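You operate a simulated robot arm through the tools that you are given. There is no shell and no other tool. Be economical: measure what you need, move in short steps, check, and stop when the job is done.

The job below is to be done with a simulated two-armed robot. You get a single attempt, and the scene is never put back.

Task
Wipe up the spill on the service table with the blue cloth and put it back.
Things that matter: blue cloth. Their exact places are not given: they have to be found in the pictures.

The check looks at the end state, three seconds after you hand in, the way a careful person would. Anything else that was tipped, shoved, dropped, spilled or broken makes it a failure. Flat cloth is picked up by pressing the open fingertips on it (5 to 10 N) and closing them slowly along it; thin cloth reads only 2 to 8 mm in the jaws.

Robot
Two 6-joint arms with two-finger grippers on one trunk, on a base that drives. Base frame: it is fixed to the floor where the robot stands at the start and does not move with it; the origin is under the middle of the robot, x ahead of it, y to its left, z up; the surface under the hand at the start is at about z = 860. Units: mm, rad, N and s.
The left shoulder is at the start at [30, 178, 1013], the right one opposite. With the tool pointing down near the work surface each hand reaches from about 420 to 840 mm from the robot's upright axis, wherever it stands, measured 20 degrees to its own side. Payload 2.54 kg a hand.
The TCP of each hand is the grasp point between the finger pads, 30 mm short of the fingertips. In the tool frame z runs along the fingers and y along their closing line. The gripper opens to 116 mm. The gripper's body begins 95 mm behind the TCP.
Orientation is told as [roll, pitch, yaw] about the base's x, y, z axes, in that order, counted from this pose: with the fingers straight down and closing along the base's y, the tool's x points along the base's -x, its y along +y and its z along -z.

Tools
- The arms move only by the tool drive_tool. It takes "left_rows", "right_rows" or both (then of equal length, played together; a hand with none holds still); each is text: rows parted by semicolons, each of 7 numbers parted by spaces: the turn, a rotation vector about the tool's x, y, z in degrees, then the shift along the tool's x, y, z in mm, then the gripper command, from -1 (fully open) to 1 (shut), values between in proportion. In form: rx ry rz tx ty tz grip; .... A call has 1 to 10 rows; each row shifts and turns the commanded pose from where the row before left it, along the tool's axes as they then stand. A row lasts 0.2 s, in which the tool goes at most 50 mm and 0.15 rad; a call with a longer step from one row to the next is refused whole, and so is a gripper value outside its range. A pose out of reach is approached as far as the arm can. The call stops where the force on the tool passes 40 N (or 10 N more than at its start, if that is more) or the arm is blocked; 0.2 s more then pass. Each finger travels about 153 mm/s and halts on what it meets, pressing with about 35 N; the grip force reading is that of the motor and also rises with nothing between the fingers. The clock runs only during rows and for 0.2 s after the last one: add rows that do not move to give the fingers time. It gives the time, the measured TCP pose, the force on the tool (base axes), the opening and the grip force at its end, in the units of the frame above (readings bear some noise), with the torque about the TCP (base axes, N m) and any sound that the robot's microphone picked up.
- Cameras (640 x 400 px; columns grow to the right, rows downward): "scene" is now at [36.4, -10.8, 1722.6]; the picture's right is [-0.13, -0.99, 0.00], its down [-0.84, 0.11, -0.52] and it looks along [0.52, -0.07, -0.85] (base axes); focal length 268 px, centre (320, 200). "left" rides on the left gripper at [69, 15, -122] in its tool frame; the picture's right is [-0.21, 0.98, 0.00], its down [-0.83, -0.18, -0.53] and it looks along [-0.52, -0.11, 0.85] (tool axes); focal length 251 px, centre (320, 200). "right" rides on the right gripper at [69, -15, -122] in its tool frame; the picture's right is [0.21, 0.98, 0.00], its down [-0.83, 0.18, -0.53] and it looks along [-0.52, 0.11, 0.85] (tool axes); focal length 251 px, centre (320, 200).
- camera(camera): a new picture of that camera. The clock stands still meanwhile.
- lift_body(by): slides the trunk up (or, below 0, down) by that many mm; the arms and the scene camera ride with it, the base frame stays. It gives what a move gives, with no picture.
- steer(legs): drives the robot by 1 to 6 legs, each [ahead, left, turn to the left] in mm, mm and rad, along the robot's own axes; the way and the turn of a leg run together, so that a leg with both is an arc; at most 1500 mm and 3.142 rad a leg. The arms and the cameras ride along, it lands a little off, and it stops where it bumps. It gives what a move gives.
- pan_tilt(pan, tilt): turns the head with the scene camera to pan (to the left, within 2.496 rad either way) and tilt (down, from -0.506 to 1.204), counted from straight ahead of the robot. It gives what a move gives.
- locate(camera, pixels): there is no depth. For up to 12 entries [column, row, z] of the newest picture of that camera ("zoom" is the newest enlarged one), the place [x, y] in the base frame at which the ray of that pixel passes the height z, good to about 2 mm. The clock stands still meanwhile.
- close_up(camera, box): a new picture of the part [left, top, right, bottom] of that camera's present view, enlarged. The clock stands still meanwhile.
- hand_in(): hands the job in; it is judged then, once.

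Work in short steps. Measure before you move; look again where a grasp or a placing could have gone wrong, and mend it. You have 80 turns and 58 pictures in all, those below and enlarged ones among them. Open the grippers and draw the arms clear of the work before you hand the job in, unless the task says otherwise; then end with one line.

The tools are called as a command line: name --argument value ..., lists and objects as JSON in quotes. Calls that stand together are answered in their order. drive_tool: Moves the arms, as the interface text tells. Its arguments: {"type":"object","properties":{"left_rows":{"type":"string"},"right_rows":{"type":"string"}},"required":[]} The other tools are called the same way: lift_body (by) slides the trunk up or down; steer (legs) drives the base; pan_tilt (pan, tilt) turns the head that bears the scene camera; camera (camera) takes a picture; locate (camera, pixels) gives the place at which the rays of pixels pass given heights; close_up (camera, box) takes an enlarged picture of a part of a camera's view; hand_in () hands the job in.

At the start:

```text
time: 0.0
left_ee_pos: [356.5, 68.9, 1074.5]
left_orientation: [0.0, -0.001, 0.0]
left_contact_force: [-0.4, 0.2, 0.1]
left_wrist_torque: [-0.01, -0.02, -0.03]
left_gripper_width: 116.2
left_finger_force: 0.1
right_ee_pos: [453.2, -281.9, 1135.9]
right_orientation: [0.001, 0.0, 0.0]
right_contact_force: [0.5, 0.3, -0.8]
right_wrist_torque: [0.02, -0.03, -0.01]
right_gripper_width: 116.1
right_finger_force: 0.0
trunk travel left (down, up): [-225.0, 315.0]
robot x, y, heading: [1.7, 1.4, -0.001]
head pan, tilt: [-0.131, 1.019]
```

scene: 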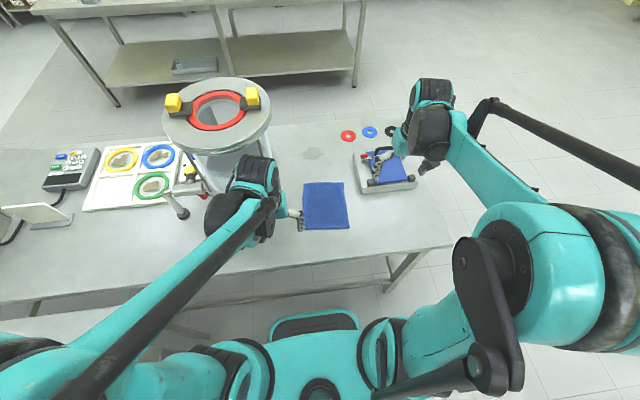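
right: 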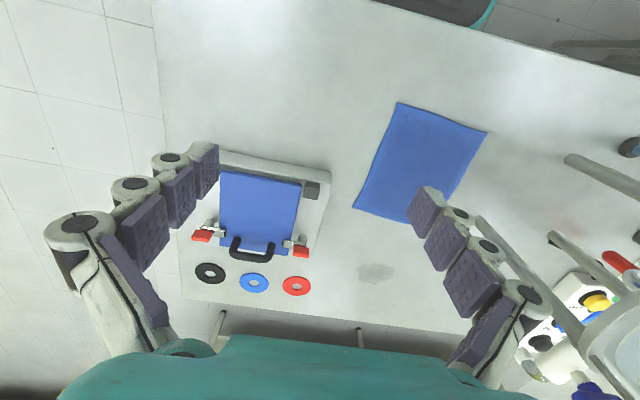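
left: 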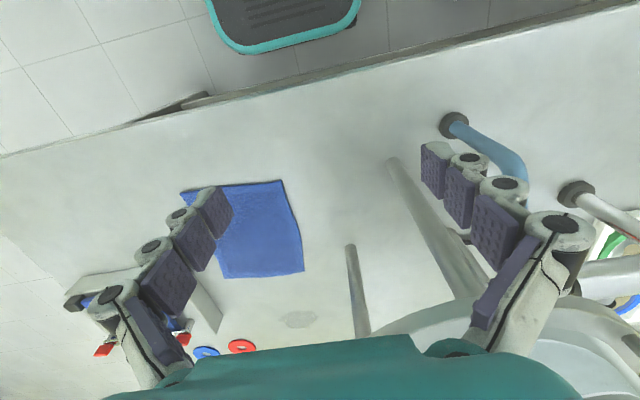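

The blue cloth shows in the right picture at about (425,160), and a faint stain at (375,272); the left picture shows it at (298,319). I measure these at table height 860.

locate --camera "right" --pixels '[[397, 102, 862], [487, 131, 862], [352, 208, 862], [440, 228, 862], [375, 272, 860], [357, 270, 860], [395, 272, 860], [375, 262, 860], [375, 284, 860], [297, 286, 860], [332, 172, 860], [318, 240, 860]]'

locate --camera "left" --pixels '[[181, 191, 862], [284, 180, 862], [304, 272, 862], [225, 278, 862], [298, 319, 860], [281, 319, 860], [317, 319, 860], [349, 246, 860], [390, 160, 860], [452, 125, 860], [242, 346, 860]]'

close_up --camera "right" --box '[320, 80, 560, 320]'

close_up --camera "scene" --box '[140, 70, 460, 270]'

```text
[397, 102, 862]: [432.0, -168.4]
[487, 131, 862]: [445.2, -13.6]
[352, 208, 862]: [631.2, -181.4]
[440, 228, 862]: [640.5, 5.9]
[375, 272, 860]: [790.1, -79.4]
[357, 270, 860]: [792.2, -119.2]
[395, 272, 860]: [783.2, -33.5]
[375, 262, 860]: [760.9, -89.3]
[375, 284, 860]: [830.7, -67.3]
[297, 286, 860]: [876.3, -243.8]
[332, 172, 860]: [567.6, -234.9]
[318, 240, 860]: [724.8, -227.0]
```

```text
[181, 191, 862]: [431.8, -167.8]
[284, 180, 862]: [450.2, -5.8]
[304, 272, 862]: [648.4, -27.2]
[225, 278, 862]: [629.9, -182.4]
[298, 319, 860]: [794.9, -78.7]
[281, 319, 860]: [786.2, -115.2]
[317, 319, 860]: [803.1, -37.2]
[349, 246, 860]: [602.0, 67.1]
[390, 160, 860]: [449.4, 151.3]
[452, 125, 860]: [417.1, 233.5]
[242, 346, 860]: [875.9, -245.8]
```

```text
1.67 times, centred on (440, 200) of right
```

zoom: 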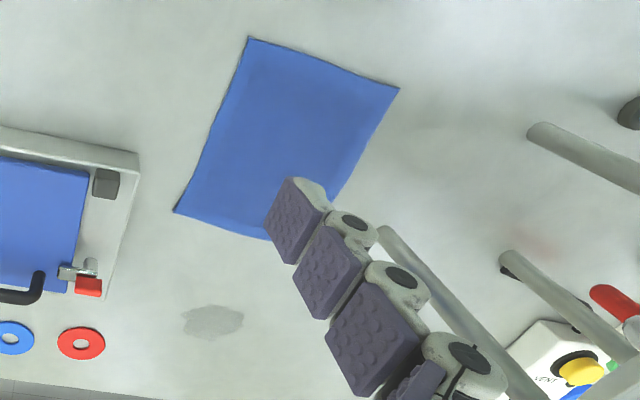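

```text
2.00 times, centred on (300, 170) of scene
```

zoom: 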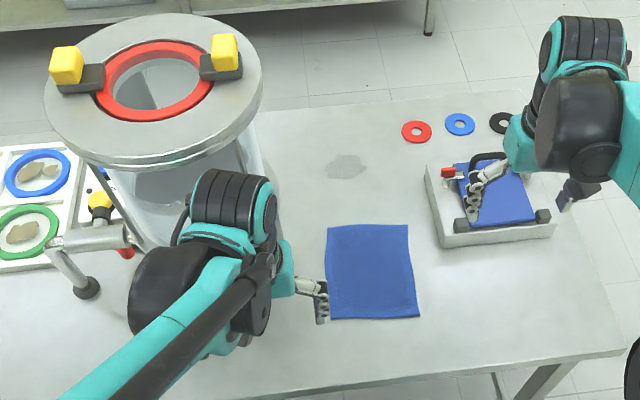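

The stain is at about (793,-78), roughly 85 x 60 mm. The cloth is flat at x 432–645, y -175..-10. I check the tank's clearances and how much room is in front of the base.

locate --camera "scene" --pixels '[[271, 160, 860], [271, 125, 1100], [271, 125, 1200], [271, 125, 1300], [310, 153, 860], [352, 183, 860], [310, 313, 200], [310, 313, 400], [310, 295, 860], [360, 131, 860]]'

pan_tilt --pan 0 --tilt 1.2

camera --camera "scene"

```text
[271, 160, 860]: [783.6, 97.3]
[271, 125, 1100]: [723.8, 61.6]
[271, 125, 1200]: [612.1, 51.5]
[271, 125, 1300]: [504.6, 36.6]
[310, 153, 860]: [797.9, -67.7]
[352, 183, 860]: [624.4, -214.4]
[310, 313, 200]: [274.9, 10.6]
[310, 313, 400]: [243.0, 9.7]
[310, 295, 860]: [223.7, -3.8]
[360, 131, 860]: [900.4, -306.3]
```

```text
time: 0.7
left_ee_pos: [357.9, 68.8, 1073.9]
left_orientation: [0.0, 0.0, -0.001]
left_contact_force: [0.7, -1.5, -0.7]
left_wrist_torque: [0.0, -0.01, 0.03]
left_gripper_width: 116.3
left_finger_force: 0.1
right_ee_pos: [453.1, -282.0, 1136.2]
right_orientation: [0.0, -0.002, 0.001]
right_contact_force: [0.1, 0.4, -0.4]
right_wrist_torque: [-0.01, 0.02, -0.03]
right_gripper_width: 115.6
right_finger_force: 0.0
trunk travel left (down, up): [-225.0, 315.0]
robot x, y, heading: [-0.7, 0.5, 0.0]
head pan, tilt: [0.0, 1.201]
```

```text
52 pictures are left
```

scene: 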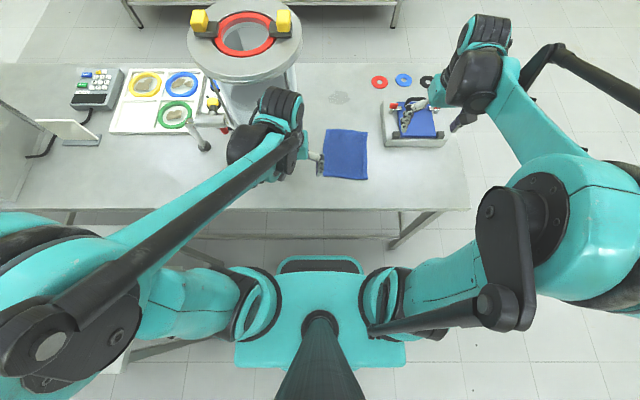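

The base's front bumper (320,258) lies short of the table edge (320,211). I measure the gap and move the right hand up towards the spill's far side, at a safe height, to test reach.

locate --camera "scene" --pixels '[[330, 207, 860], [330, 213, 820], [320, 256, 100], [320, 256, 300], [320, 233, 300], [366, 98, 860]]'

drive_tool --right_rows "0 0 0 -20 40 0 -1; 0 0 0 -20 40 0 -1; 0 0 0 -20 40 0 -1; 0 0 0 -20 40 10 -1; 0 0 0 -20 40 20 -1; 0 0 0 -45 0 20 -1; 0 0 0 -45 0 20 -1; 0 0 0 -45 0 20 -1; 0 0 0 -45 0 20 -1; 0 0 0 -45 0 20 -1"

```text
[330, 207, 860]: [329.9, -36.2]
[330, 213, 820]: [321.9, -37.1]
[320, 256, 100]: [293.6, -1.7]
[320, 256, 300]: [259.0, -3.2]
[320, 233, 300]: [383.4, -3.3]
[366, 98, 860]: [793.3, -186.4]
```

```text
time: 2.9
left_ee_pos: [358.8, 68.9, 1073.3]
left_orientation: [0.001, 0.001, 0.0]
left_contact_force: [0.9, 0.5, -0.9]
left_wrist_torque: [0.01, 0.05, 0.0]
left_gripper_width: 115.7
left_finger_force: 0.1
right_ee_pos: [782.5, -84.1, 1003.8]
right_orientation: [-0.001, 0.002, -0.001]
right_contact_force: [0.2, -0.2, -0.3]
right_wrist_torque: [-0.01, 0.0, -0.03]
right_gripper_width: 116.0
right_finger_force: 0.0
trunk travel left (down, up): [-225.0, 315.0]
robot x, y, heading: [-0.1, 2.4, -0.004]
head pan, tilt: [0.0, 1.201]
```

The hand now hovers near x 782; my reading of the stain in the latest scene picture (366,98) disagrees with the earlier ones. I take a closer look from the right hand and the scene.

close_up --camera "scene" --box '[260, 50, 460, 175]'

camera --camera "right"

```text
3.20 times, centred on (360, 112) of scene
```

zoom: 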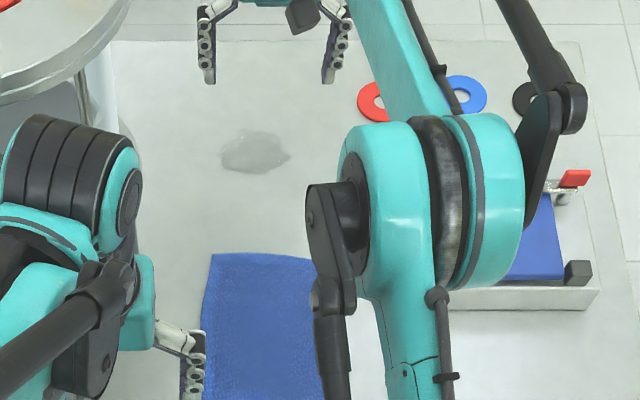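

```text
50 pictures are left
```

right: 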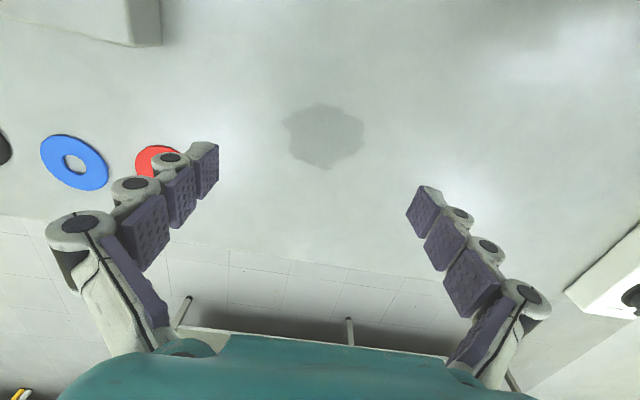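

The stain is clear at (325,135) in the right picture; only one. I measure its outline, and go on testing reach forward by 60 mm.

locate --camera "right" --pixels '[[283, 122, 860], [364, 128, 860], [325, 102, 860], [325, 168, 860], [290, 155, 860], [360, 145, 860]]'

drive_tool --right_rows "0 0 0 -30 0 20 -1; 0 0 0 -30 0 20 -1; 0 0 0 0 0 0 -1"

```text
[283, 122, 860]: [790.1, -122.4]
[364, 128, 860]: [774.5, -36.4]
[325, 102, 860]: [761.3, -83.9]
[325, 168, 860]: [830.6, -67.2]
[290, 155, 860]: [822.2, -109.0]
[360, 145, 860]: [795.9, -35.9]
```

```text
time: 3.7
left_ee_pos: [357.6, 68.2, 1074.4]
left_orientation: [0.0, 0.0, -0.001]
left_contact_force: [0.4, 0.3, 0.0]
left_wrist_torque: [0.01, 0.01, 0.01]
left_gripper_width: 115.9
left_finger_force: 0.1
right_ee_pos: [803.9, -87.1, 965.0]
right_orientation: [0.001, -0.002, 0.0]
right_contact_force: [0.0, 0.0, -0.5]
right_wrist_torque: [-0.01, 0.0, -0.01]
right_gripper_width: 116.0
right_finger_force: 0.1
right hand out of reach, approached as far as the arm can: row 1, 2
trunk travel left (down, up): [-225.0, 315.0]
robot x, y, heading: [-4.4, -4.1, 0.0]
head pan, tilt: [0.0, 1.201]
```

The right arm tops out near x=804, and the wipe needs about 850. There is ample gap under the table edge, so I lift both hands well clear first, then drive 70 mm ahead.

drive_tool --left_rows "0 0 0 0 0 -30 -1; 0 0 0 0 0 -30 -1; 0 0 0 0 0 -30 -1; 0 0 0 0 0 -30 -1; 0 0 0 0 0 -30 -1" --right_rows "0 0 0 40 0 -20 -1; 0 0 0 40 0 -20 -1; 0 0 0 40 0 -20 -1; 0 0 0 40 0 -20 -1; 0 0 0 40 0 0 -1"

steer --legs '[[70, 0, 0]]'

camera --camera "scene"

camera --camera "right"

```text
time: 4.9
left_ee_pos: [355.3, 67.6, 1223.9]
left_orientation: [-0.001, -0.001, 0.0]
left_contact_force: [-0.6, 0.1, 0.5]
left_wrist_torque: [-0.03, -0.04, -0.02]
left_gripper_width: 116.0
left_finger_force: 0.1
right_ee_pos: [602.2, -86.6, 1046.5]
right_orientation: [0.0, -0.001, -0.001]
right_contact_force: [-0.6, -0.4, 0.6]
right_wrist_torque: [0.01, -0.04, 0.0]
right_gripper_width: 116.0
right_finger_force: 0.1
trunk travel left (down, up): [-225.0, 315.0]
robot x, y, heading: [3.5, 1.6, 0.001]
head pan, tilt: [0.0, 1.201]
```

```text
time: 6.0
left_ee_pos: [410.9, 66.9, 1224.1]
left_orientation: [0.0, 0.017, 0.005]
left_contact_force: [0.3, 0.5, -0.4]
left_wrist_torque: [0.02, 0.02, 0.03]
left_gripper_width: 116.1
left_finger_force: 0.1
right_ee_pos: [662.7, -87.0, 1045.3]
right_orientation: [-0.001, -0.003, 0.0]
right_contact_force: [0.8, -0.4, -0.2]
right_wrist_torque: [-0.01, 0.02, -0.02]
right_gripper_width: 116.0
right_finger_force: 0.2
trunk travel left (down, up): [-225.0, 315.0]
robot x, y, heading: [58.1, -1.9, -0.003]
head pan, tilt: [0.0, 1.201]
stopped in leg 1: the force on the tool passed its limit at 106 N (the readings are from after the stop); the commanded pose is now the measured one
```

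```text
49 pictures are left
```

scene: 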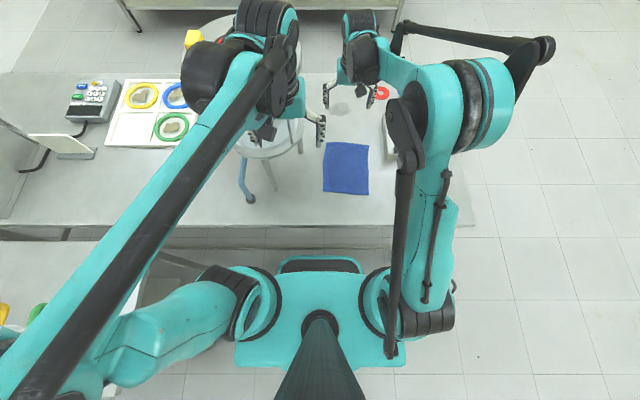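

```text
48 pictures are left
```

right: 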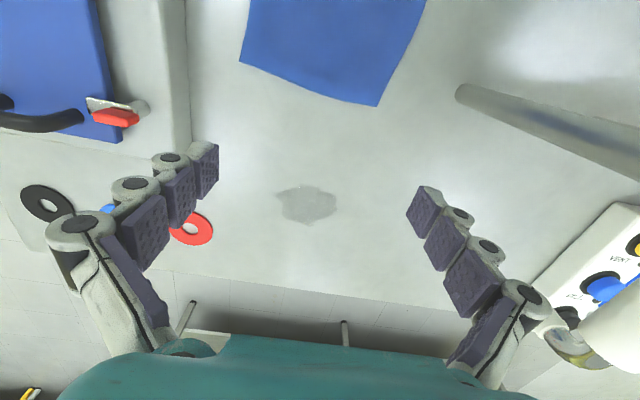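

Something was touched during the drive: a 106 N spike, most likely on the left hand, which pitched slightly. I look from the left hand before moving.

camera --camera "left"

close_up --camera "scene" --box '[150, 0, 350, 125]'

```text
47 pictures are left
```

left: 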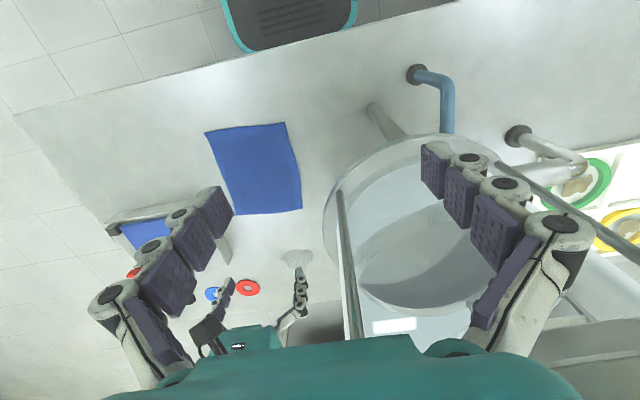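

```text
3.20 times, centred on (250, 62) of scene
```

zoom: 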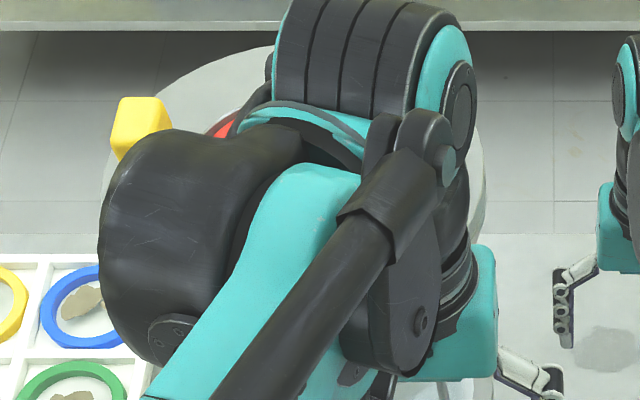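

The left wrist has run against the tank's raised lid, which is higher than I judged. I back off exactly the way I came and look for any shift.

steer --legs '[[-58, 0, 0]]'

camera --camera "left"

camera --camera "scene"

```text
time: 6.9
left_ee_pos: [349.9, 67.2, 1224.6]
left_orientation: [-0.001, 0.015, 0.006]
left_contact_force: [-0.8, 0.1, -0.2]
left_wrist_torque: [0.02, -0.06, 0.01]
left_gripper_width: 115.8
left_finger_force: 0.0
right_ee_pos: [602.6, -86.8, 1047.6]
right_orientation: [0.001, -0.002, 0.0]
right_contact_force: [-0.1, 0.4, 1.6]
right_wrist_torque: [-0.02, -0.08, 0.01]
right_gripper_width: 116.1
right_finger_force: 0.0
trunk travel left (down, up): [-225.0, 315.0]
robot x, y, heading: [1.3, -0.5, 0.0]
head pan, tilt: [0.0, 1.201]
```

```text
45 pictures are left
```

left: 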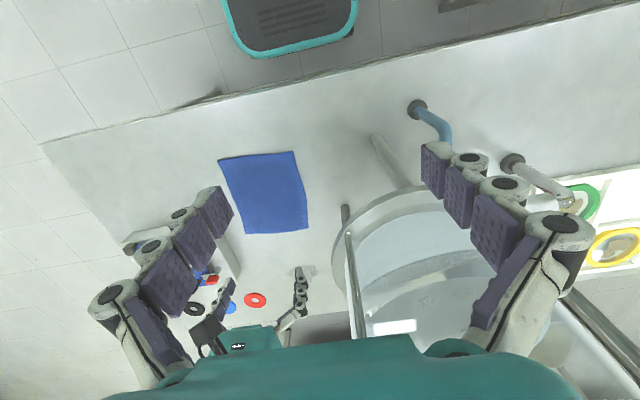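

```text
44 pictures are left
```

scene: 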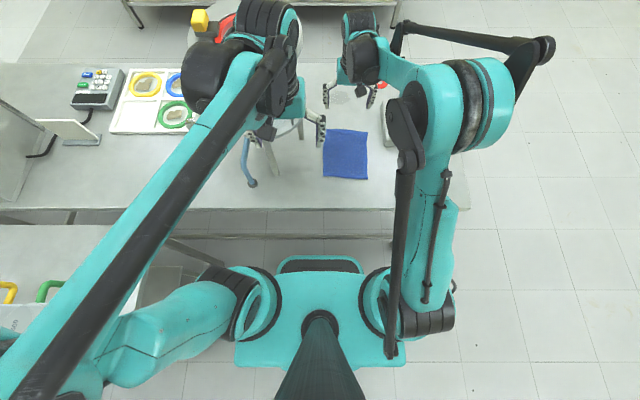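

The yellow knob is at (199,22), as before the touch (198,22). I check the tank's feet against their first measured place.

locate --camera "left" --pixels '[[416, 108, 860], [512, 163, 860]]'

drive_tool --left_rows "0 0 0 0 0 30 -1; 0 0 0 0 0 30 -1; 0 0 0 0 0 30 -1; 0 0 0 0 0 30 -1; 0 0 0 0 0 30 -1"

close_up --camera "scene" --box '[100, 0, 400, 187]'

camera --camera "left"

```text
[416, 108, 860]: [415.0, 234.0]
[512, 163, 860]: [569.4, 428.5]
```

```text
time: 8.1
left_ee_pos: [349.2, 67.3, 1072.9]
left_orientation: [0.0, 0.017, 0.005]
left_contact_force: [0.5, 0.5, -0.2]
left_wrist_torque: [0.01, 0.01, -0.02]
left_gripper_width: 116.1
left_finger_force: 0.1
right_ee_pos: [605.5, -85.5, 1045.7]
right_orientation: [-0.001, 0.002, 0.0]
right_contact_force: [0.3, 0.6, 0.9]
right_wrist_torque: [-0.01, 0.01, 0.01]
right_gripper_width: 115.9
right_finger_force: 0.1
trunk travel left (down, up): [-225.0, 315.0]
robot x, y, heading: [1.3, 1.3, 0.004]
head pan, tilt: [0.0, 1.201]
```

```text
2.13 times, centred on (250, 94) of scene
```

zoom: 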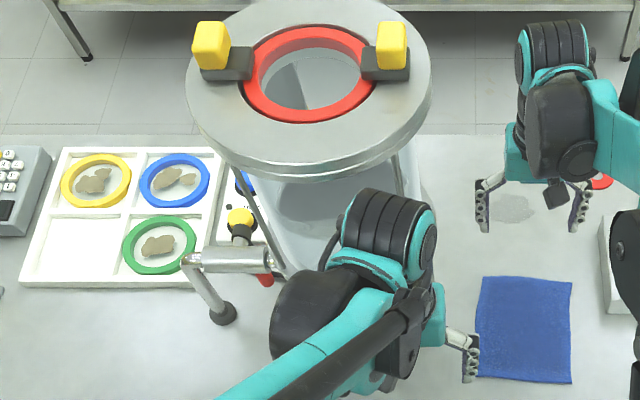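

```text
42 pictures are left
```

left: 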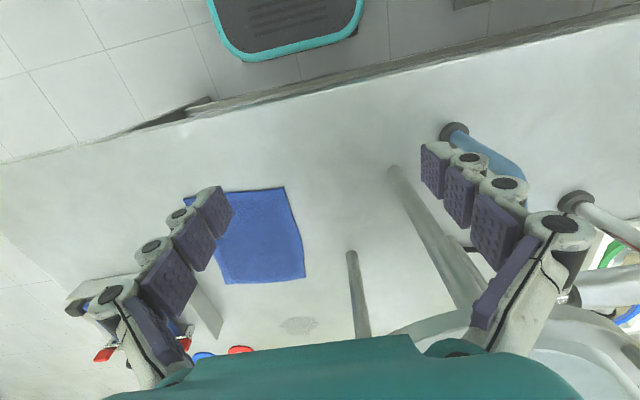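

The feet measure (415,234) and (569,428), as at the start, and the lid sits square: nothing has moved. I leave the base where it is and will tilt the tool for extra reach. Now the right hand goes above the far part of the cloth, jaws half open.

drive_tool --right_rows "0 0 0 7 -12 30 -0.05; 0 0 0 0 0 40 -0.05; 0 0 0 0 0 40 -0.05; 0 0 0 0 0 30 -0.05; 0 0 0 0 0 0 -0.05"

camera --camera "right"

```text
time: 9.3
left_ee_pos: [348.2, 67.4, 1074.6]
left_orientation: [0.0, 0.018, 0.006]
left_contact_force: [-1.1, -0.4, 0.7]
left_wrist_torque: [-0.01, 0.01, 0.02]
left_gripper_width: 116.0
left_finger_force: 0.1
right_ee_pos: [596.2, -99.4, 905.8]
right_orientation: [-0.001, 0.0, 0.0]
right_contact_force: [0.2, 0.0, 0.9]
right_wrist_torque: [0.0, 0.0, -0.01]
right_gripper_width: 60.8
right_finger_force: 0.0
trunk travel left (down, up): [-225.0, 315.0]
robot x, y, heading: [-1.9, -1.4, 0.004]
head pan, tilt: [0.0, 1.201]
```

```text
41 pictures are left
```

right: 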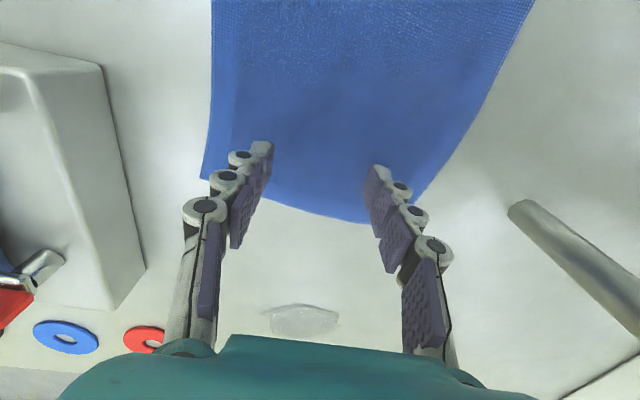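

The jaws stand over the cloth's far part. I lower gently until the force shows 5–10 N.

drive_tool --right_rows "0 0 0 0 0 6 -0.05; 0 0 0 0 0 5 -0.05; 0 0 0 0 0 2 -0.05; 0 0 0 0 0 1 -0.05; 0 0 0 0 0 0 -0.05"

```text
time: 10.5
left_ee_pos: [349.4, 68.3, 1073.6]
left_orientation: [0.0, 0.018, 0.004]
left_contact_force: [-1.3, -0.2, 0.5]
left_wrist_torque: [0.01, 0.02, -0.04]
left_gripper_width: 116.0
left_finger_force: 0.1
right_ee_pos: [596.9, -98.4, 892.7]
right_orientation: [0.0, 0.001, 0.0]
right_contact_force: [-0.5, 0.1, 2.2]
right_wrist_torque: [0.01, -0.03, 0.01]
right_gripper_width: 60.9
right_finger_force: 0.3
trunk travel left (down, up): [-225.0, 315.0]
robot x, y, heading: [1.7, -1.4, -0.0]
head pan, tilt: [0.0, 1.201]
```

Force is 2.2 N, just beginning to touch; I press a little further.

drive_tool --right_rows "0 0 0 0 0 1 -0.05; 0 0 0 0 0 1 -0.05; 0 0 0 0 0 0 -0.05"

```text
time: 11.3
left_ee_pos: [348.7, 67.6, 1074.8]
left_orientation: [0.001, 0.017, 0.005]
left_contact_force: [-0.7, -0.7, -0.2]
left_wrist_torque: [-0.04, 0.0, -0.01]
left_gripper_width: 115.9
left_finger_force: 0.1
right_ee_pos: [596.6, -98.4, 891.5]
right_orientation: [0.0, -0.003, 0.0]
right_contact_force: [1.0, -0.7, 4.7]
right_wrist_torque: [-0.04, -0.04, 0.0]
right_gripper_width: 61.3
right_finger_force: 0.0
trunk travel left (down, up): [-225.0, 315.0]
robot x, y, heading: [-0.4, -0.5, -0.005]
head pan, tilt: [0.0, 1.201]
```

About 4.7 N now; 1 mm more and then close slowly along the cloth.

drive_tool --right_rows "0 0 0 0 0 1.5 -0.05; 0 0 0 0 0 0 0.1; 0 0 0 0 0 0 0.25; 0 0 0 0 0 0 0.4; 0 0 0 0 0 0 0.55; 0 0 0 0 0 0 0.7; 0 0 0 0 0 0 0.85; 0 0 0 0 0 0 1; 0 0 0 0 0 0 1; 0 0 0 0 0 0 1"

camera --camera "right"

```text
time: 13.5
left_ee_pos: [346.5, 68.5, 1074.9]
left_orientation: [0.002, 0.016, 0.003]
left_contact_force: [0.6, -0.1, -0.2]
left_wrist_torque: [0.01, 0.03, 0.01]
left_gripper_width: 116.1
left_finger_force: 0.2
right_ee_pos: [596.9, -99.4, 890.5]
right_orientation: [0.0, -0.002, -0.001]
right_contact_force: [-1.5, -1.9, 27.9]
right_wrist_torque: [-0.01, 0.09, 0.0]
right_gripper_width: 5.7
right_finger_force: 33.8
trunk travel left (down, up): [-225.0, 315.0]
robot x, y, heading: [1.4, 1.0, 0.001]
head pan, tilt: [0.0, 1.201]
stopped in row 10 (right hand): the force on the tool passed its limit at 40 N (the readings are from after the stop); the commanded pose is now the measured one
```

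```text
40 pictures are left
```

right: 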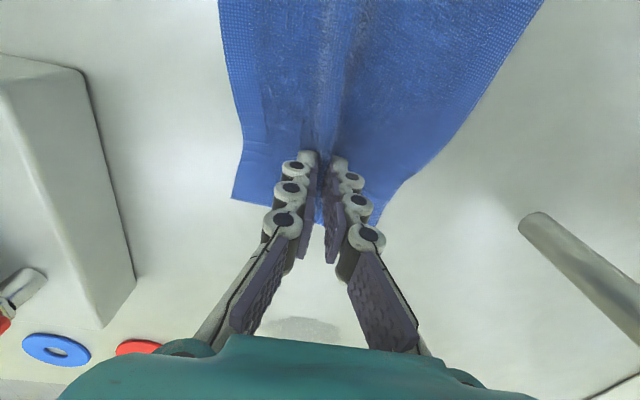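

The cloth is gripped (5.7 mm). I ease up 1.5 mm and slide it forward flat, towards the stain.

drive_tool --right_rows "0 0 0 0 0 -2 1; 0 0 0 -15 0 0 1; 0 0 0 -20 3 0 1; 0 0 0 -20 3 0 1; 0 0 0 -20 3 0 1; 0 0 0 -20 3 0 1; 0 0 0 -20 3 0 1; 0 0 0 -20 3 0 1; 0 0 0 -10 2 0 1"

camera --camera "right"

```text
time: 15.5
left_ee_pos: [347.8, 66.6, 1075.3]
left_orientation: [0.0, 0.017, 0.006]
left_contact_force: [0.2, 0.4, -0.3]
left_wrist_torque: [-0.03, 0.0, -0.03]
left_gripper_width: 115.8
left_finger_force: 0.1
right_ee_pos: [742.0, -78.9, 893.0]
right_orientation: [0.0, -0.002, -0.001]
right_contact_force: [-1.2, -0.9, 4.5]
right_wrist_torque: [-0.03, 0.07, 0.06]
right_gripper_width: 5.3
right_finger_force: 33.9
trunk travel left (down, up): [-225.0, 315.0]
robot x, y, heading: [-2.3, 1.9, -0.005]
head pan, tilt: [0.0, 1.201]
```

```text
39 pictures are left
```

right: 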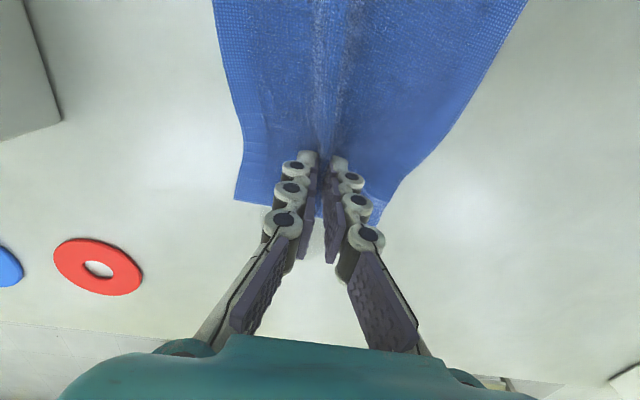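

The cloth trails flat. I begin wiping: press 1 mm more and sweep side to side while advancing over the stain.

drive_tool --right_rows "0 0 0 -20 0 1 1; 0 0 0 0 20 0 1; 0 0 0 0 20 0 1; 0 0 0 -8 -20 0 1; 0 0 0 0 -25 0 1; 0 0 0 0 -25 0 1; 0 0 0 0 -12 0 1; 0 0 0 -12 15 0 1; 0 0 0 0 27 0 1; 0 0 0 0 0 0 1"

```text
time: 17.7
left_ee_pos: [347.7, 67.8, 1074.8]
left_orientation: [-0.001, 0.018, 0.005]
left_contact_force: [-0.2, 0.5, -0.1]
left_wrist_torque: [0.01, 0.01, 0.03]
left_gripper_width: 116.3
left_finger_force: 0.1
right_ee_pos: [782.8, -78.8, 890.8]
right_orientation: [0.0, -0.002, 0.0]
right_contact_force: [-1.1, -2.6, 12.7]
right_wrist_torque: [-0.01, 0.02, -0.01]
right_gripper_width: 4.8
right_finger_force: 33.4
trunk travel left (down, up): [-225.0, 315.0]
robot x, y, heading: [1.0, 0.3, 0.005]
head pan, tilt: [0.0, 1.201]
```

Force 12.7 N at x=783, near the upright reach limit. I lift 4 mm, tilt the fingertips forward 16° to gain reach, and check.

drive_tool --right_rows "0 0 0 0 0 -4 1; 0 -8 0 0 0 0 1; 0 -8 0 0 0 0 1; 0 0 0 0 0 0 1"

camera --camera "right"

```text
time: 18.7
left_ee_pos: [348.3, 67.4, 1074.0]
left_orientation: [-0.001, 0.017, 0.005]
left_contact_force: [-0.5, 0.7, 1.0]
left_wrist_torque: [0.01, -0.01, -0.01]
left_gripper_width: 115.8
left_finger_force: 0.0
right_ee_pos: [782.7, -78.1, 894.0]
right_orientation: [-0.001, -0.282, -0.001]
right_contact_force: [-0.6, -0.6, 1.9]
right_wrist_torque: [0.02, 0.04, -0.02]
right_gripper_width: 5.1
right_finger_force: 33.7
trunk travel left (down, up): [-225.0, 315.0]
robot x, y, heading: [-0.1, -0.3, 0.003]
head pan, tilt: [0.0, 1.201]
```

```text
38 pictures are left
```

right: 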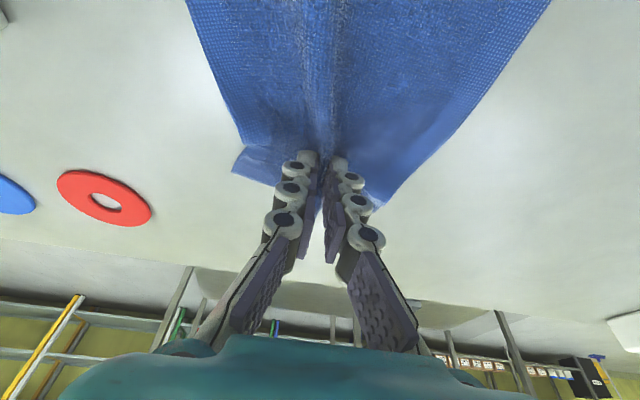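

The tilt works (pitch -0.28, 1.9 N). I go on sweeping, moving along the base x with combined tool x/z shifts.

drive_tool --right_rows "0 0 0 0.5 0 1.7 1; 0 0 0 -11.5 22 3.3 1; 0 0 0 0 22 0 1; 0 0 0 0 -25 0 1; 0 0 0 0 -25 0 1; 0 0 0 0 -25 0 1; 0 0 0 0 -15 0 1; 0 0 0 -11.5 22 3.3 1; 0 0 0 0 22 0 1; 0 0 0 0 0 0 1"

```text
time: 20.9
left_ee_pos: [347.5, 67.2, 1074.4]
left_orientation: [-0.001, 0.017, 0.004]
left_contact_force: [-0.2, 0.8, 1.3]
left_wrist_torque: [0.01, 0.0, 0.0]
left_gripper_width: 115.9
left_finger_force: 0.1
right_ee_pos: [805.5, -80.7, 893.1]
right_orientation: [0.0, -0.282, 0.002]
right_contact_force: [-0.9, -2.5, 15.2]
right_wrist_torque: [-0.06, 0.05, -0.01]
right_gripper_width: 4.8
right_finger_force: 33.8
trunk travel left (down, up): [-225.0, 315.0]
robot x, y, heading: [0.9, 1.1, -0.001]
head pan, tilt: [0.0, 1.201]
```

It reaches 805 without a limit. Two more sweeps at x≈817 and 830.

drive_tool --right_rows "0 0 0 -11.5 22 3.0 1; 0 0 0 0 22 0 1; 0 0 0 0 -25 0 1; 0 0 0 0 -25 0 1; 0 0 0 0 -25 0 1; 0 0 0 0 -15 0 1; 0 0 0 -11.5 22 3.3 1; 0 0 0 0 22 0 1; 0 0 0 0 22 0 1; 0 0 0 0 -20 0 1"

camera --camera "scene"

```text
time: 23.1
left_ee_pos: [347.1, 66.7, 1075.6]
left_orientation: [0.0, 0.018, 0.005]
left_contact_force: [0.6, -0.4, 0.1]
left_wrist_torque: [0.05, 0.03, -0.02]
left_gripper_width: 115.9
left_finger_force: 0.0
right_ee_pos: [830.7, -82.3, 894.5]
right_orientation: [-0.001, -0.281, 0.0]
right_contact_force: [-0.5, 1.3, 6.8]
right_wrist_torque: [0.11, 0.02, 0.01]
right_gripper_width: 4.8
right_finger_force: 33.2
trunk travel left (down, up): [-225.0, 315.0]
robot x, y, heading: [0.9, 0.8, -0.003]
head pan, tilt: [0.0, 1.201]
```

```text
37 pictures are left
```

scene: 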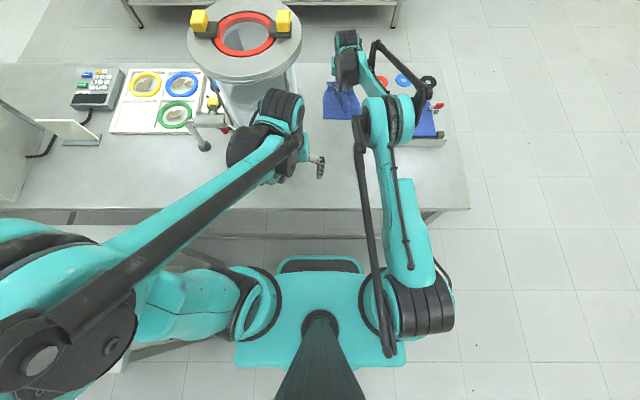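

All sweeps done. I lift the cloth off and straighten the tool, drawing back, to inspect the place.

drive_tool --right_rows "0 0 0 0 0 -25 1; 0 0 0 0 0 -25 1; 0 8 0 0 0 -25 1; 0 8 0 0 0 -25 1; 0 0 0 20 0 -30 1; 0 0 0 25 0 -30 1; 0 0 0 25 0 -25 1; 0 0 0 35 0 0 1; 0 0 0 35 0 0 1; 0 0 0 0 0 0 1"

camera --camera "right"

close_up --camera "scene" --box '[260, 50, 460, 175]'

```text
time: 25.3
left_ee_pos: [349.0, 67.1, 1074.7]
left_orientation: [0.001, 0.017, 0.006]
left_contact_force: [0.6, 0.3, 0.0]
left_wrist_torque: [0.01, 0.01, 0.02]
left_gripper_width: 116.0
left_finger_force: 0.1
right_ee_pos: [663.2, -80.9, 1073.9]
right_orientation: [0.0, 0.0, 0.0]
right_contact_force: [0.6, -0.1, -0.9]
right_wrist_torque: [0.03, 0.01, 0.02]
right_gripper_width: 5.0
right_finger_force: 33.3
right hand out of reach, approached as far as the arm can: row 4
trunk travel left (down, up): [-225.0, 315.0]
robot x, y, heading: [0.4, -2.1, 0.001]
head pan, tilt: [0.0, 1.201]
```

```text
36 pictures are left
```

right: 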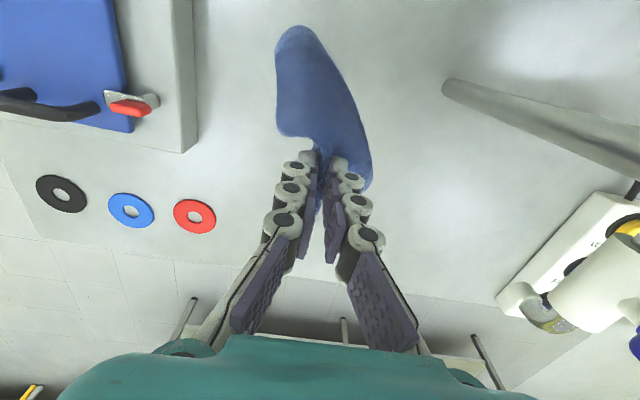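

```text
3.20 times, centred on (360, 112) of scene
```

zoom: 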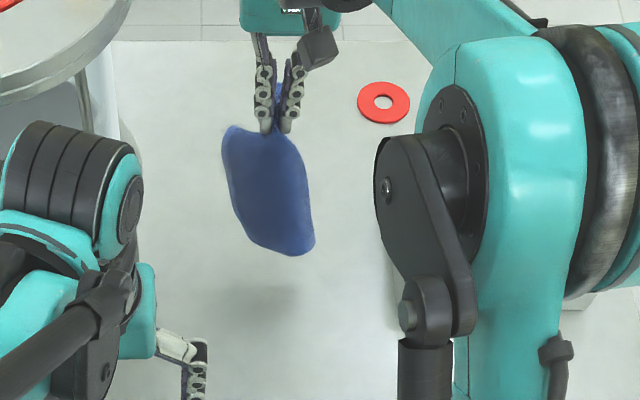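

The cloth hangs freely but blocks the view. I draw back to x≈465 above the cloth's home and look again.

drive_tool --right_rows "0 0 0 35 -3 0 1; 0 0 0 35 -3 0 1; 0 0 0 35 -4 0 1; 0 0 0 35 -4 0 1; 0 0 0 35 -3 0 1; 0 0 0 23 0 0 1; 0 0 0 0 0 0 1; 0 0 0 0 0 0 1"

camera --camera "right"

close_up --camera "scene" --box '[260, 50, 460, 175]'

```text
time: 27.1
left_ee_pos: [347.9, 68.2, 1074.3]
left_orientation: [-0.001, 0.017, 0.004]
left_contact_force: [-0.3, -0.8, 0.7]
left_wrist_torque: [-0.01, -0.01, 0.02]
left_gripper_width: 116.0
left_finger_force: 0.1
right_ee_pos: [464.3, -99.4, 1077.5]
right_orientation: [-0.001, -0.003, -0.001]
right_contact_force: [-1.3, 0.0, 0.0]
right_wrist_torque: [0.06, 0.0, 0.04]
right_gripper_width: 5.1
right_finger_force: 33.5
trunk travel left (down, up): [-225.0, 315.0]
robot x, y, heading: [2.1, -1.1, 0.002]
head pan, tilt: [0.0, 1.201]
```

```text
34 pictures are left
```

right: 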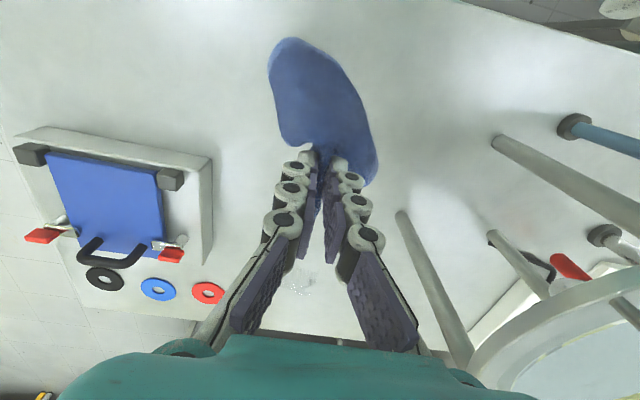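

```text
3.20 times, centred on (360, 112) of scene
```

zoom: 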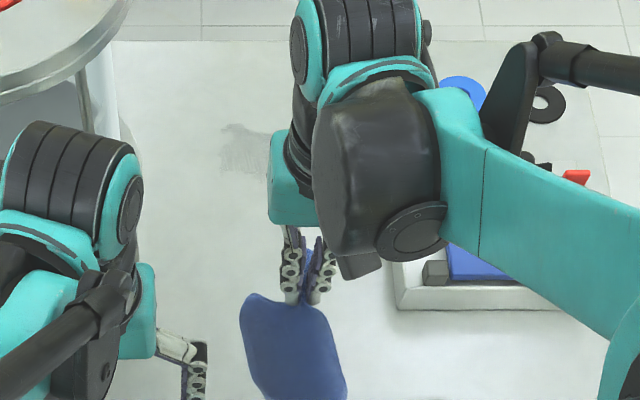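

Some residue remains, seen at (245,145) in the enlargement and (305,280) in the right picture. I enlarge it to see where.

close_up --camera "right" --box '[265, 250, 355, 306]'

close_up --camera "scene" --box '[310, 75, 374, 115]'

```text
7.11 times, centred on (310, 278) of right
```

zoom: 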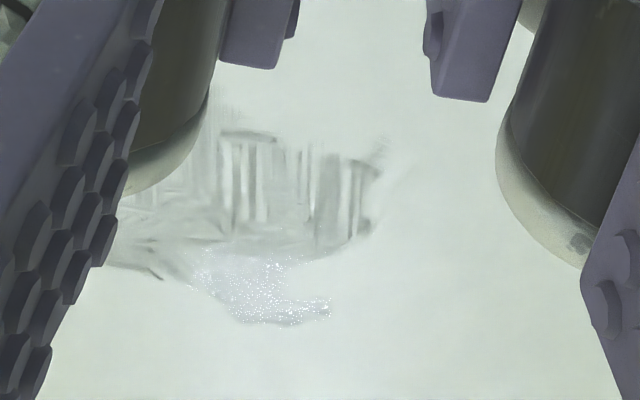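

```text
10.00 times, centred on (342, 95) of scene
```

zoom: 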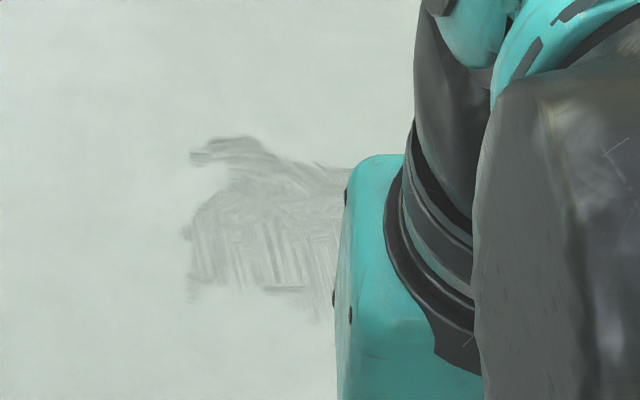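

Streaks and an unwiped far rim are left. I measure them in the enlarged scene picture.

locate --camera "zoom" --pixels '[[190, 157, 860], [240, 137, 860], [330, 168, 860], [190, 235, 860], [185, 280, 860], [270, 290, 860], [325, 310, 860], [260, 210, 860]]'

locate --camera "right" --pixels '[[295, 268, 860], [310, 296, 860], [287, 288, 860], [317, 283, 860]]'

```text
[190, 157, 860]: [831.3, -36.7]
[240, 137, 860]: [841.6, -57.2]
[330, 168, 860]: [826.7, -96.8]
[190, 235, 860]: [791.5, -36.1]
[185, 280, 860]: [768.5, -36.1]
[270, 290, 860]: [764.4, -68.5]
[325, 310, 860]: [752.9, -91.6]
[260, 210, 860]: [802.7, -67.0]
```

```text
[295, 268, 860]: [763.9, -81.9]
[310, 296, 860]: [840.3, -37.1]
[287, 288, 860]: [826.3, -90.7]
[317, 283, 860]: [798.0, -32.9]
```

The residue spans x 752–842, y -125..-30. The thin flat contact left streaks, so this time I'll lower the hanging cloth straight down so it bunches into a broader pad. First I go back above the place and tilt the tool 24°.

drive_tool --right_rows "0 0 0 -40 3 0 1; 0 0 0 -40 3 0 1; 0 0 0 -40 3 0 1; 0 0 0 -40 3 0 1; 0 0 0 -40 3 0 1; 0 0 0 -40 3 0 1; 0 -8 0 -40 2 0 1; 0 -8 0 -10 0 5 1; 0 -8 0 0 0 0 1; 0 0 0 0 0 0 1"

camera --camera "right"

```text
time: 29.3
left_ee_pos: [351.1, 66.5, 1074.0]
left_orientation: [0.001, 0.017, 0.005]
left_contact_force: [0.5, 0.7, 0.7]
left_wrist_torque: [0.01, 0.04, -0.01]
left_gripper_width: 116.0
left_finger_force: 0.0
right_ee_pos: [756.9, -77.6, 1070.8]
right_orientation: [0.002, -0.422, 0.002]
right_contact_force: [0.0, 0.2, -1.0]
right_wrist_torque: [0.02, 0.03, 0.02]
right_gripper_width: 4.9
right_finger_force: 33.7
trunk travel left (down, up): [-225.0, 315.0]
robot x, y, heading: [1.0, 0.6, 0.0]
head pan, tilt: [0.0, 1.201]
```

```text
30 pictures are left
```

right: 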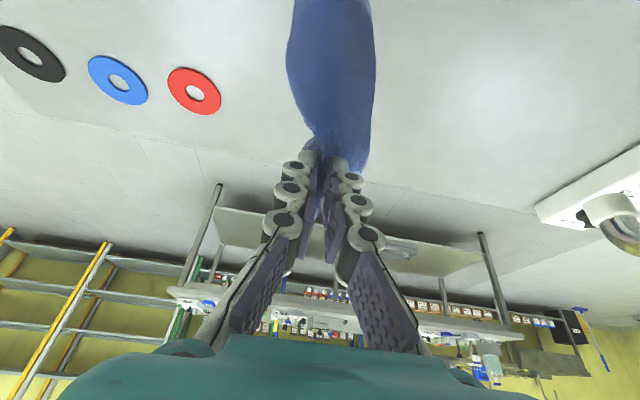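

Tilted at -24°, cloth hanging freely. I go straight down to about z=905.

drive_tool --right_rows "0 0 0 -4 0 34.5 1; 0 0 0 12.3 0 27.4 1; 0 0 0 12.3 0 27.4 1; 0 0 0 12.3 0 27.4 1; 0 0 0 12.3 0 27.4 1; 0 0 0 4 0 9.1 1; 0 0 0 0 0 0 1"

camera --camera "right"

close_up --camera "scene" --box '[270, 50, 398, 130]'

```text
time: 30.9
left_ee_pos: [347.3, 67.8, 1074.4]
left_orientation: [-0.001, 0.017, 0.005]
left_contact_force: [-0.6, 0.4, -1.4]
left_wrist_torque: [-0.01, -0.05, -0.01]
left_gripper_width: 116.0
left_finger_force: 0.1
right_ee_pos: [774.1, -79.6, 911.0]
right_orientation: [-0.001, -0.421, -0.001]
right_contact_force: [-0.4, 0.3, -0.7]
right_wrist_torque: [-0.02, 0.04, 0.01]
right_gripper_width: 4.9
right_finger_force: 34.0
trunk travel left (down, up): [-225.0, 315.0]
robot x, y, heading: [2.2, -0.8, -0.005]
head pan, tilt: [0.0, 1.201]
```

```text
29 pictures are left
```

right: 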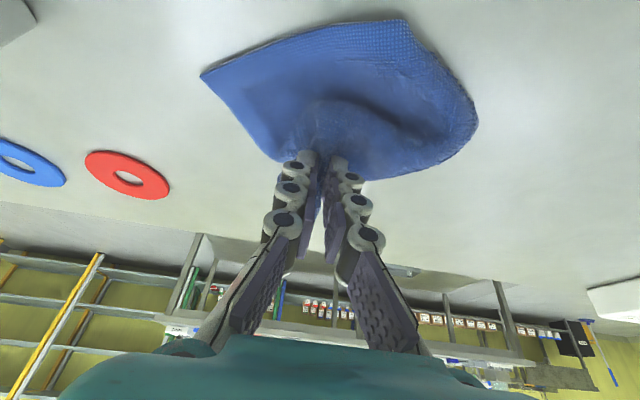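

```text
5.00 times, centred on (334, 90) of scene
```

zoom: 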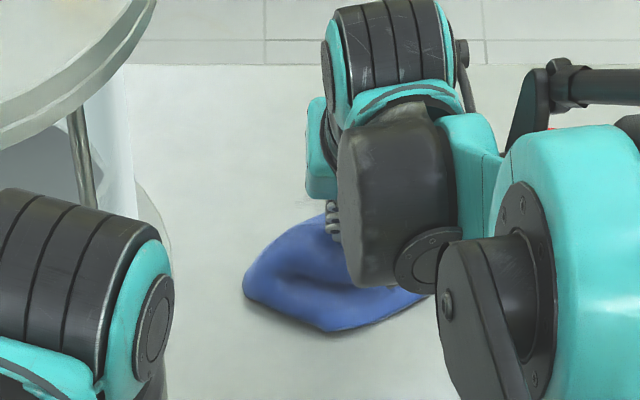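

The cloth bunches beneath the fingers. I lower to contact.

drive_tool --right_rows "0 0 0 3.3 0 7.3 1; 0 0 0 2.1 0 4.6 1; 0 0 0 0.8 0 1.8 1; 0 0 0 0.8 0 1.8 1; 0 0 0 0 0 0 1"

```text
time: 32.0
left_ee_pos: [345.8, 67.6, 1075.1]
left_orientation: [0.001, 0.014, 0.004]
left_contact_force: [0.2, 0.1, 0.1]
left_wrist_torque: [0.0, 0.0, 0.02]
left_gripper_width: 116.0
left_finger_force: 0.1
right_ee_pos: [773.5, -79.8, 897.9]
right_orientation: [-0.003, -0.427, 0.0]
right_contact_force: [-3.6, -0.4, 28.4]
right_wrist_torque: [0.01, 0.07, 0.02]
right_gripper_width: 5.0
right_finger_force: 34.0
trunk travel left (down, up): [-225.0, 315.0]
robot x, y, heading: [1.0, 0.8, -0.006]
head pan, tilt: [0.0, 1.201]
stopped in row 5 (right hand): the force on the tool passed its limit at 42 N (the readings are from after the stop); the commanded pose is now the measured one
```

Contact with a thick pad (28 N). I ease up 1.5 mm and sweep across, stepping along x.

drive_tool --right_rows "0 0 0 -0.6 25 -1.4 1; 0 0 0 16.4 27 -7.4 1; 0 0 0 0 -34 0 1; 0 0 0 0 -34 0 1; 0 0 0 0 -34 0 1; 0 0 0 -10 0 4.5 1; 0 0 0 0 34 0 1; 0 0 0 0 34 0 1; 0 0 0 0 34 0 1; 0 0 0 -10 0 4.5 1"

```text
time: 34.2
left_ee_pos: [346.3, 66.2, 1074.9]
left_orientation: [0.001, 0.016, 0.007]
left_contact_force: [0.1, -0.1, 0.4]
left_wrist_torque: [-0.03, 0.02, -0.02]
left_gripper_width: 116.0
left_finger_force: 0.1
right_ee_pos: [774.8, -25.6, 897.7]
right_orientation: [0.0, -0.425, 0.0]
right_contact_force: [-5.2, 1.5, 27.3]
right_wrist_torque: [0.05, 0.11, 0.04]
right_gripper_width: 5.0
right_finger_force: 33.6
trunk travel left (down, up): [-225.0, 315.0]
robot x, y, heading: [1.5, -0.6, -0.0]
head pan, tilt: [0.0, 1.201]
```

Pressing well at 27 N; I raise a hair and continue sweeping further out.

drive_tool --right_rows "0 0 0 -0.2 -34 -0.6 1; 0 0 0 0 -34 0 1; 0 0 0 0 -34 0 1; 0 0 0 -11 0 4.9 1; 0 0 0 0 34 0 1; 0 0 0 0 34 0 1; 0 0 0 0 34 0 1; 0 0 0 -11 0 4.9 1; 0 0 0 0 -34 0 1; 0 0 0 0 -34 0 1"

drive_tool --right_rows "0 0 0 0 -34 0 1; 0 0 0 -11 0 4.9 1; 0 0 0 0 34 0 1; 0 0 0 0 34 0 1; 0 0 0 0 34 0 1; 0 0 0 -11 0 4.9 1; 0 0 0 0 -34 0 1; 0 0 0 0 -34 0 1; 0 0 0 0 -34 0 1; 0 0 0 0 0 0 1"

camera --camera "right"

```text
time: 36.4
left_ee_pos: [345.9, 67.1, 1074.9]
left_orientation: [-0.001, 0.015, 0.007]
left_contact_force: [-1.2, 0.1, 0.5]
left_wrist_torque: [0.02, -0.01, -0.02]
left_gripper_width: 116.0
left_finger_force: 0.1
right_ee_pos: [800.2, -95.2, 899.4]
right_orientation: [-0.001, -0.426, -0.001]
right_contact_force: [1.4, 2.1, 16.4]
right_wrist_torque: [0.08, -0.11, -0.02]
right_gripper_width: 5.1
right_finger_force: 34.2
trunk travel left (down, up): [-225.0, 315.0]
robot x, y, heading: [0.1, -3.1, 0.002]
head pan, tilt: [0.0, 1.201]
```

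```text
time: 38.6
left_ee_pos: [345.1, 69.1, 1075.2]
left_orientation: [-0.004, 0.015, 0.004]
left_contact_force: [0.2, 0.2, 0.5]
left_wrist_torque: [0.01, 0.02, -0.02]
left_gripper_width: 115.6
left_finger_force: 0.1
right_ee_pos: [823.1, -130.2, 900.1]
right_orientation: [-0.001, -0.426, 0.0]
right_contact_force: [-0.3, 4.4, 21.9]
right_wrist_torque: [0.07, -0.04, -0.03]
right_gripper_width: 5.3
right_finger_force: 33.6
trunk travel left (down, up): [-225.0, 315.0]
robot x, y, heading: [-0.4, -2.0, 0.002]
head pan, tilt: [0.0, 1.201]
```

```text
27 pictures are left
```

right: 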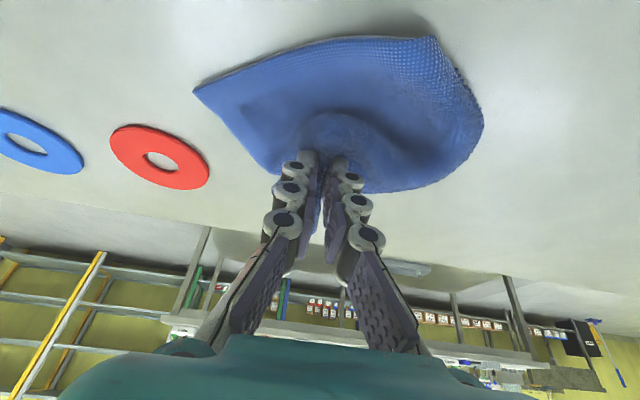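

The pad wipes well and keeps clear of the red ring. Two more sweeps at x≈834 and 845 for the far rim.

drive_tool --right_rows "0 0 0 -11 0 4.9 1; 0 0 0 0 34 0 1; 0 0 0 0 34 0 1; 0 0 0 0 34 0 1; 0 0 0 -10 0 4.5 1; 0 0 0 0 -34 0 1; 0 0 0 0 -34 0 1; 0 0 0 0 -20 0 1; 0 0 0 0 0 0 1"

```text
time: 40.6
left_ee_pos: [348.3, 67.7, 1075.2]
left_orientation: [-0.003, 0.015, 0.005]
left_contact_force: [-0.9, 0.1, -0.5]
left_wrist_torque: [0.0, -0.01, 0.01]
left_gripper_width: 115.9
left_finger_force: 0.0
right_ee_pos: [850.1, -116.2, 901.0]
right_orientation: [-0.002, -0.422, 0.001]
right_contact_force: [0.5, 1.9, 10.0]
right_wrist_torque: [0.04, -0.02, 0.0]
right_gripper_width: 5.2
right_finger_force: 33.6
trunk travel left (down, up): [-225.0, 315.0]
robot x, y, heading: [2.1, 0.3, 0.0]
head pan, tilt: [0.0, 1.201]
```

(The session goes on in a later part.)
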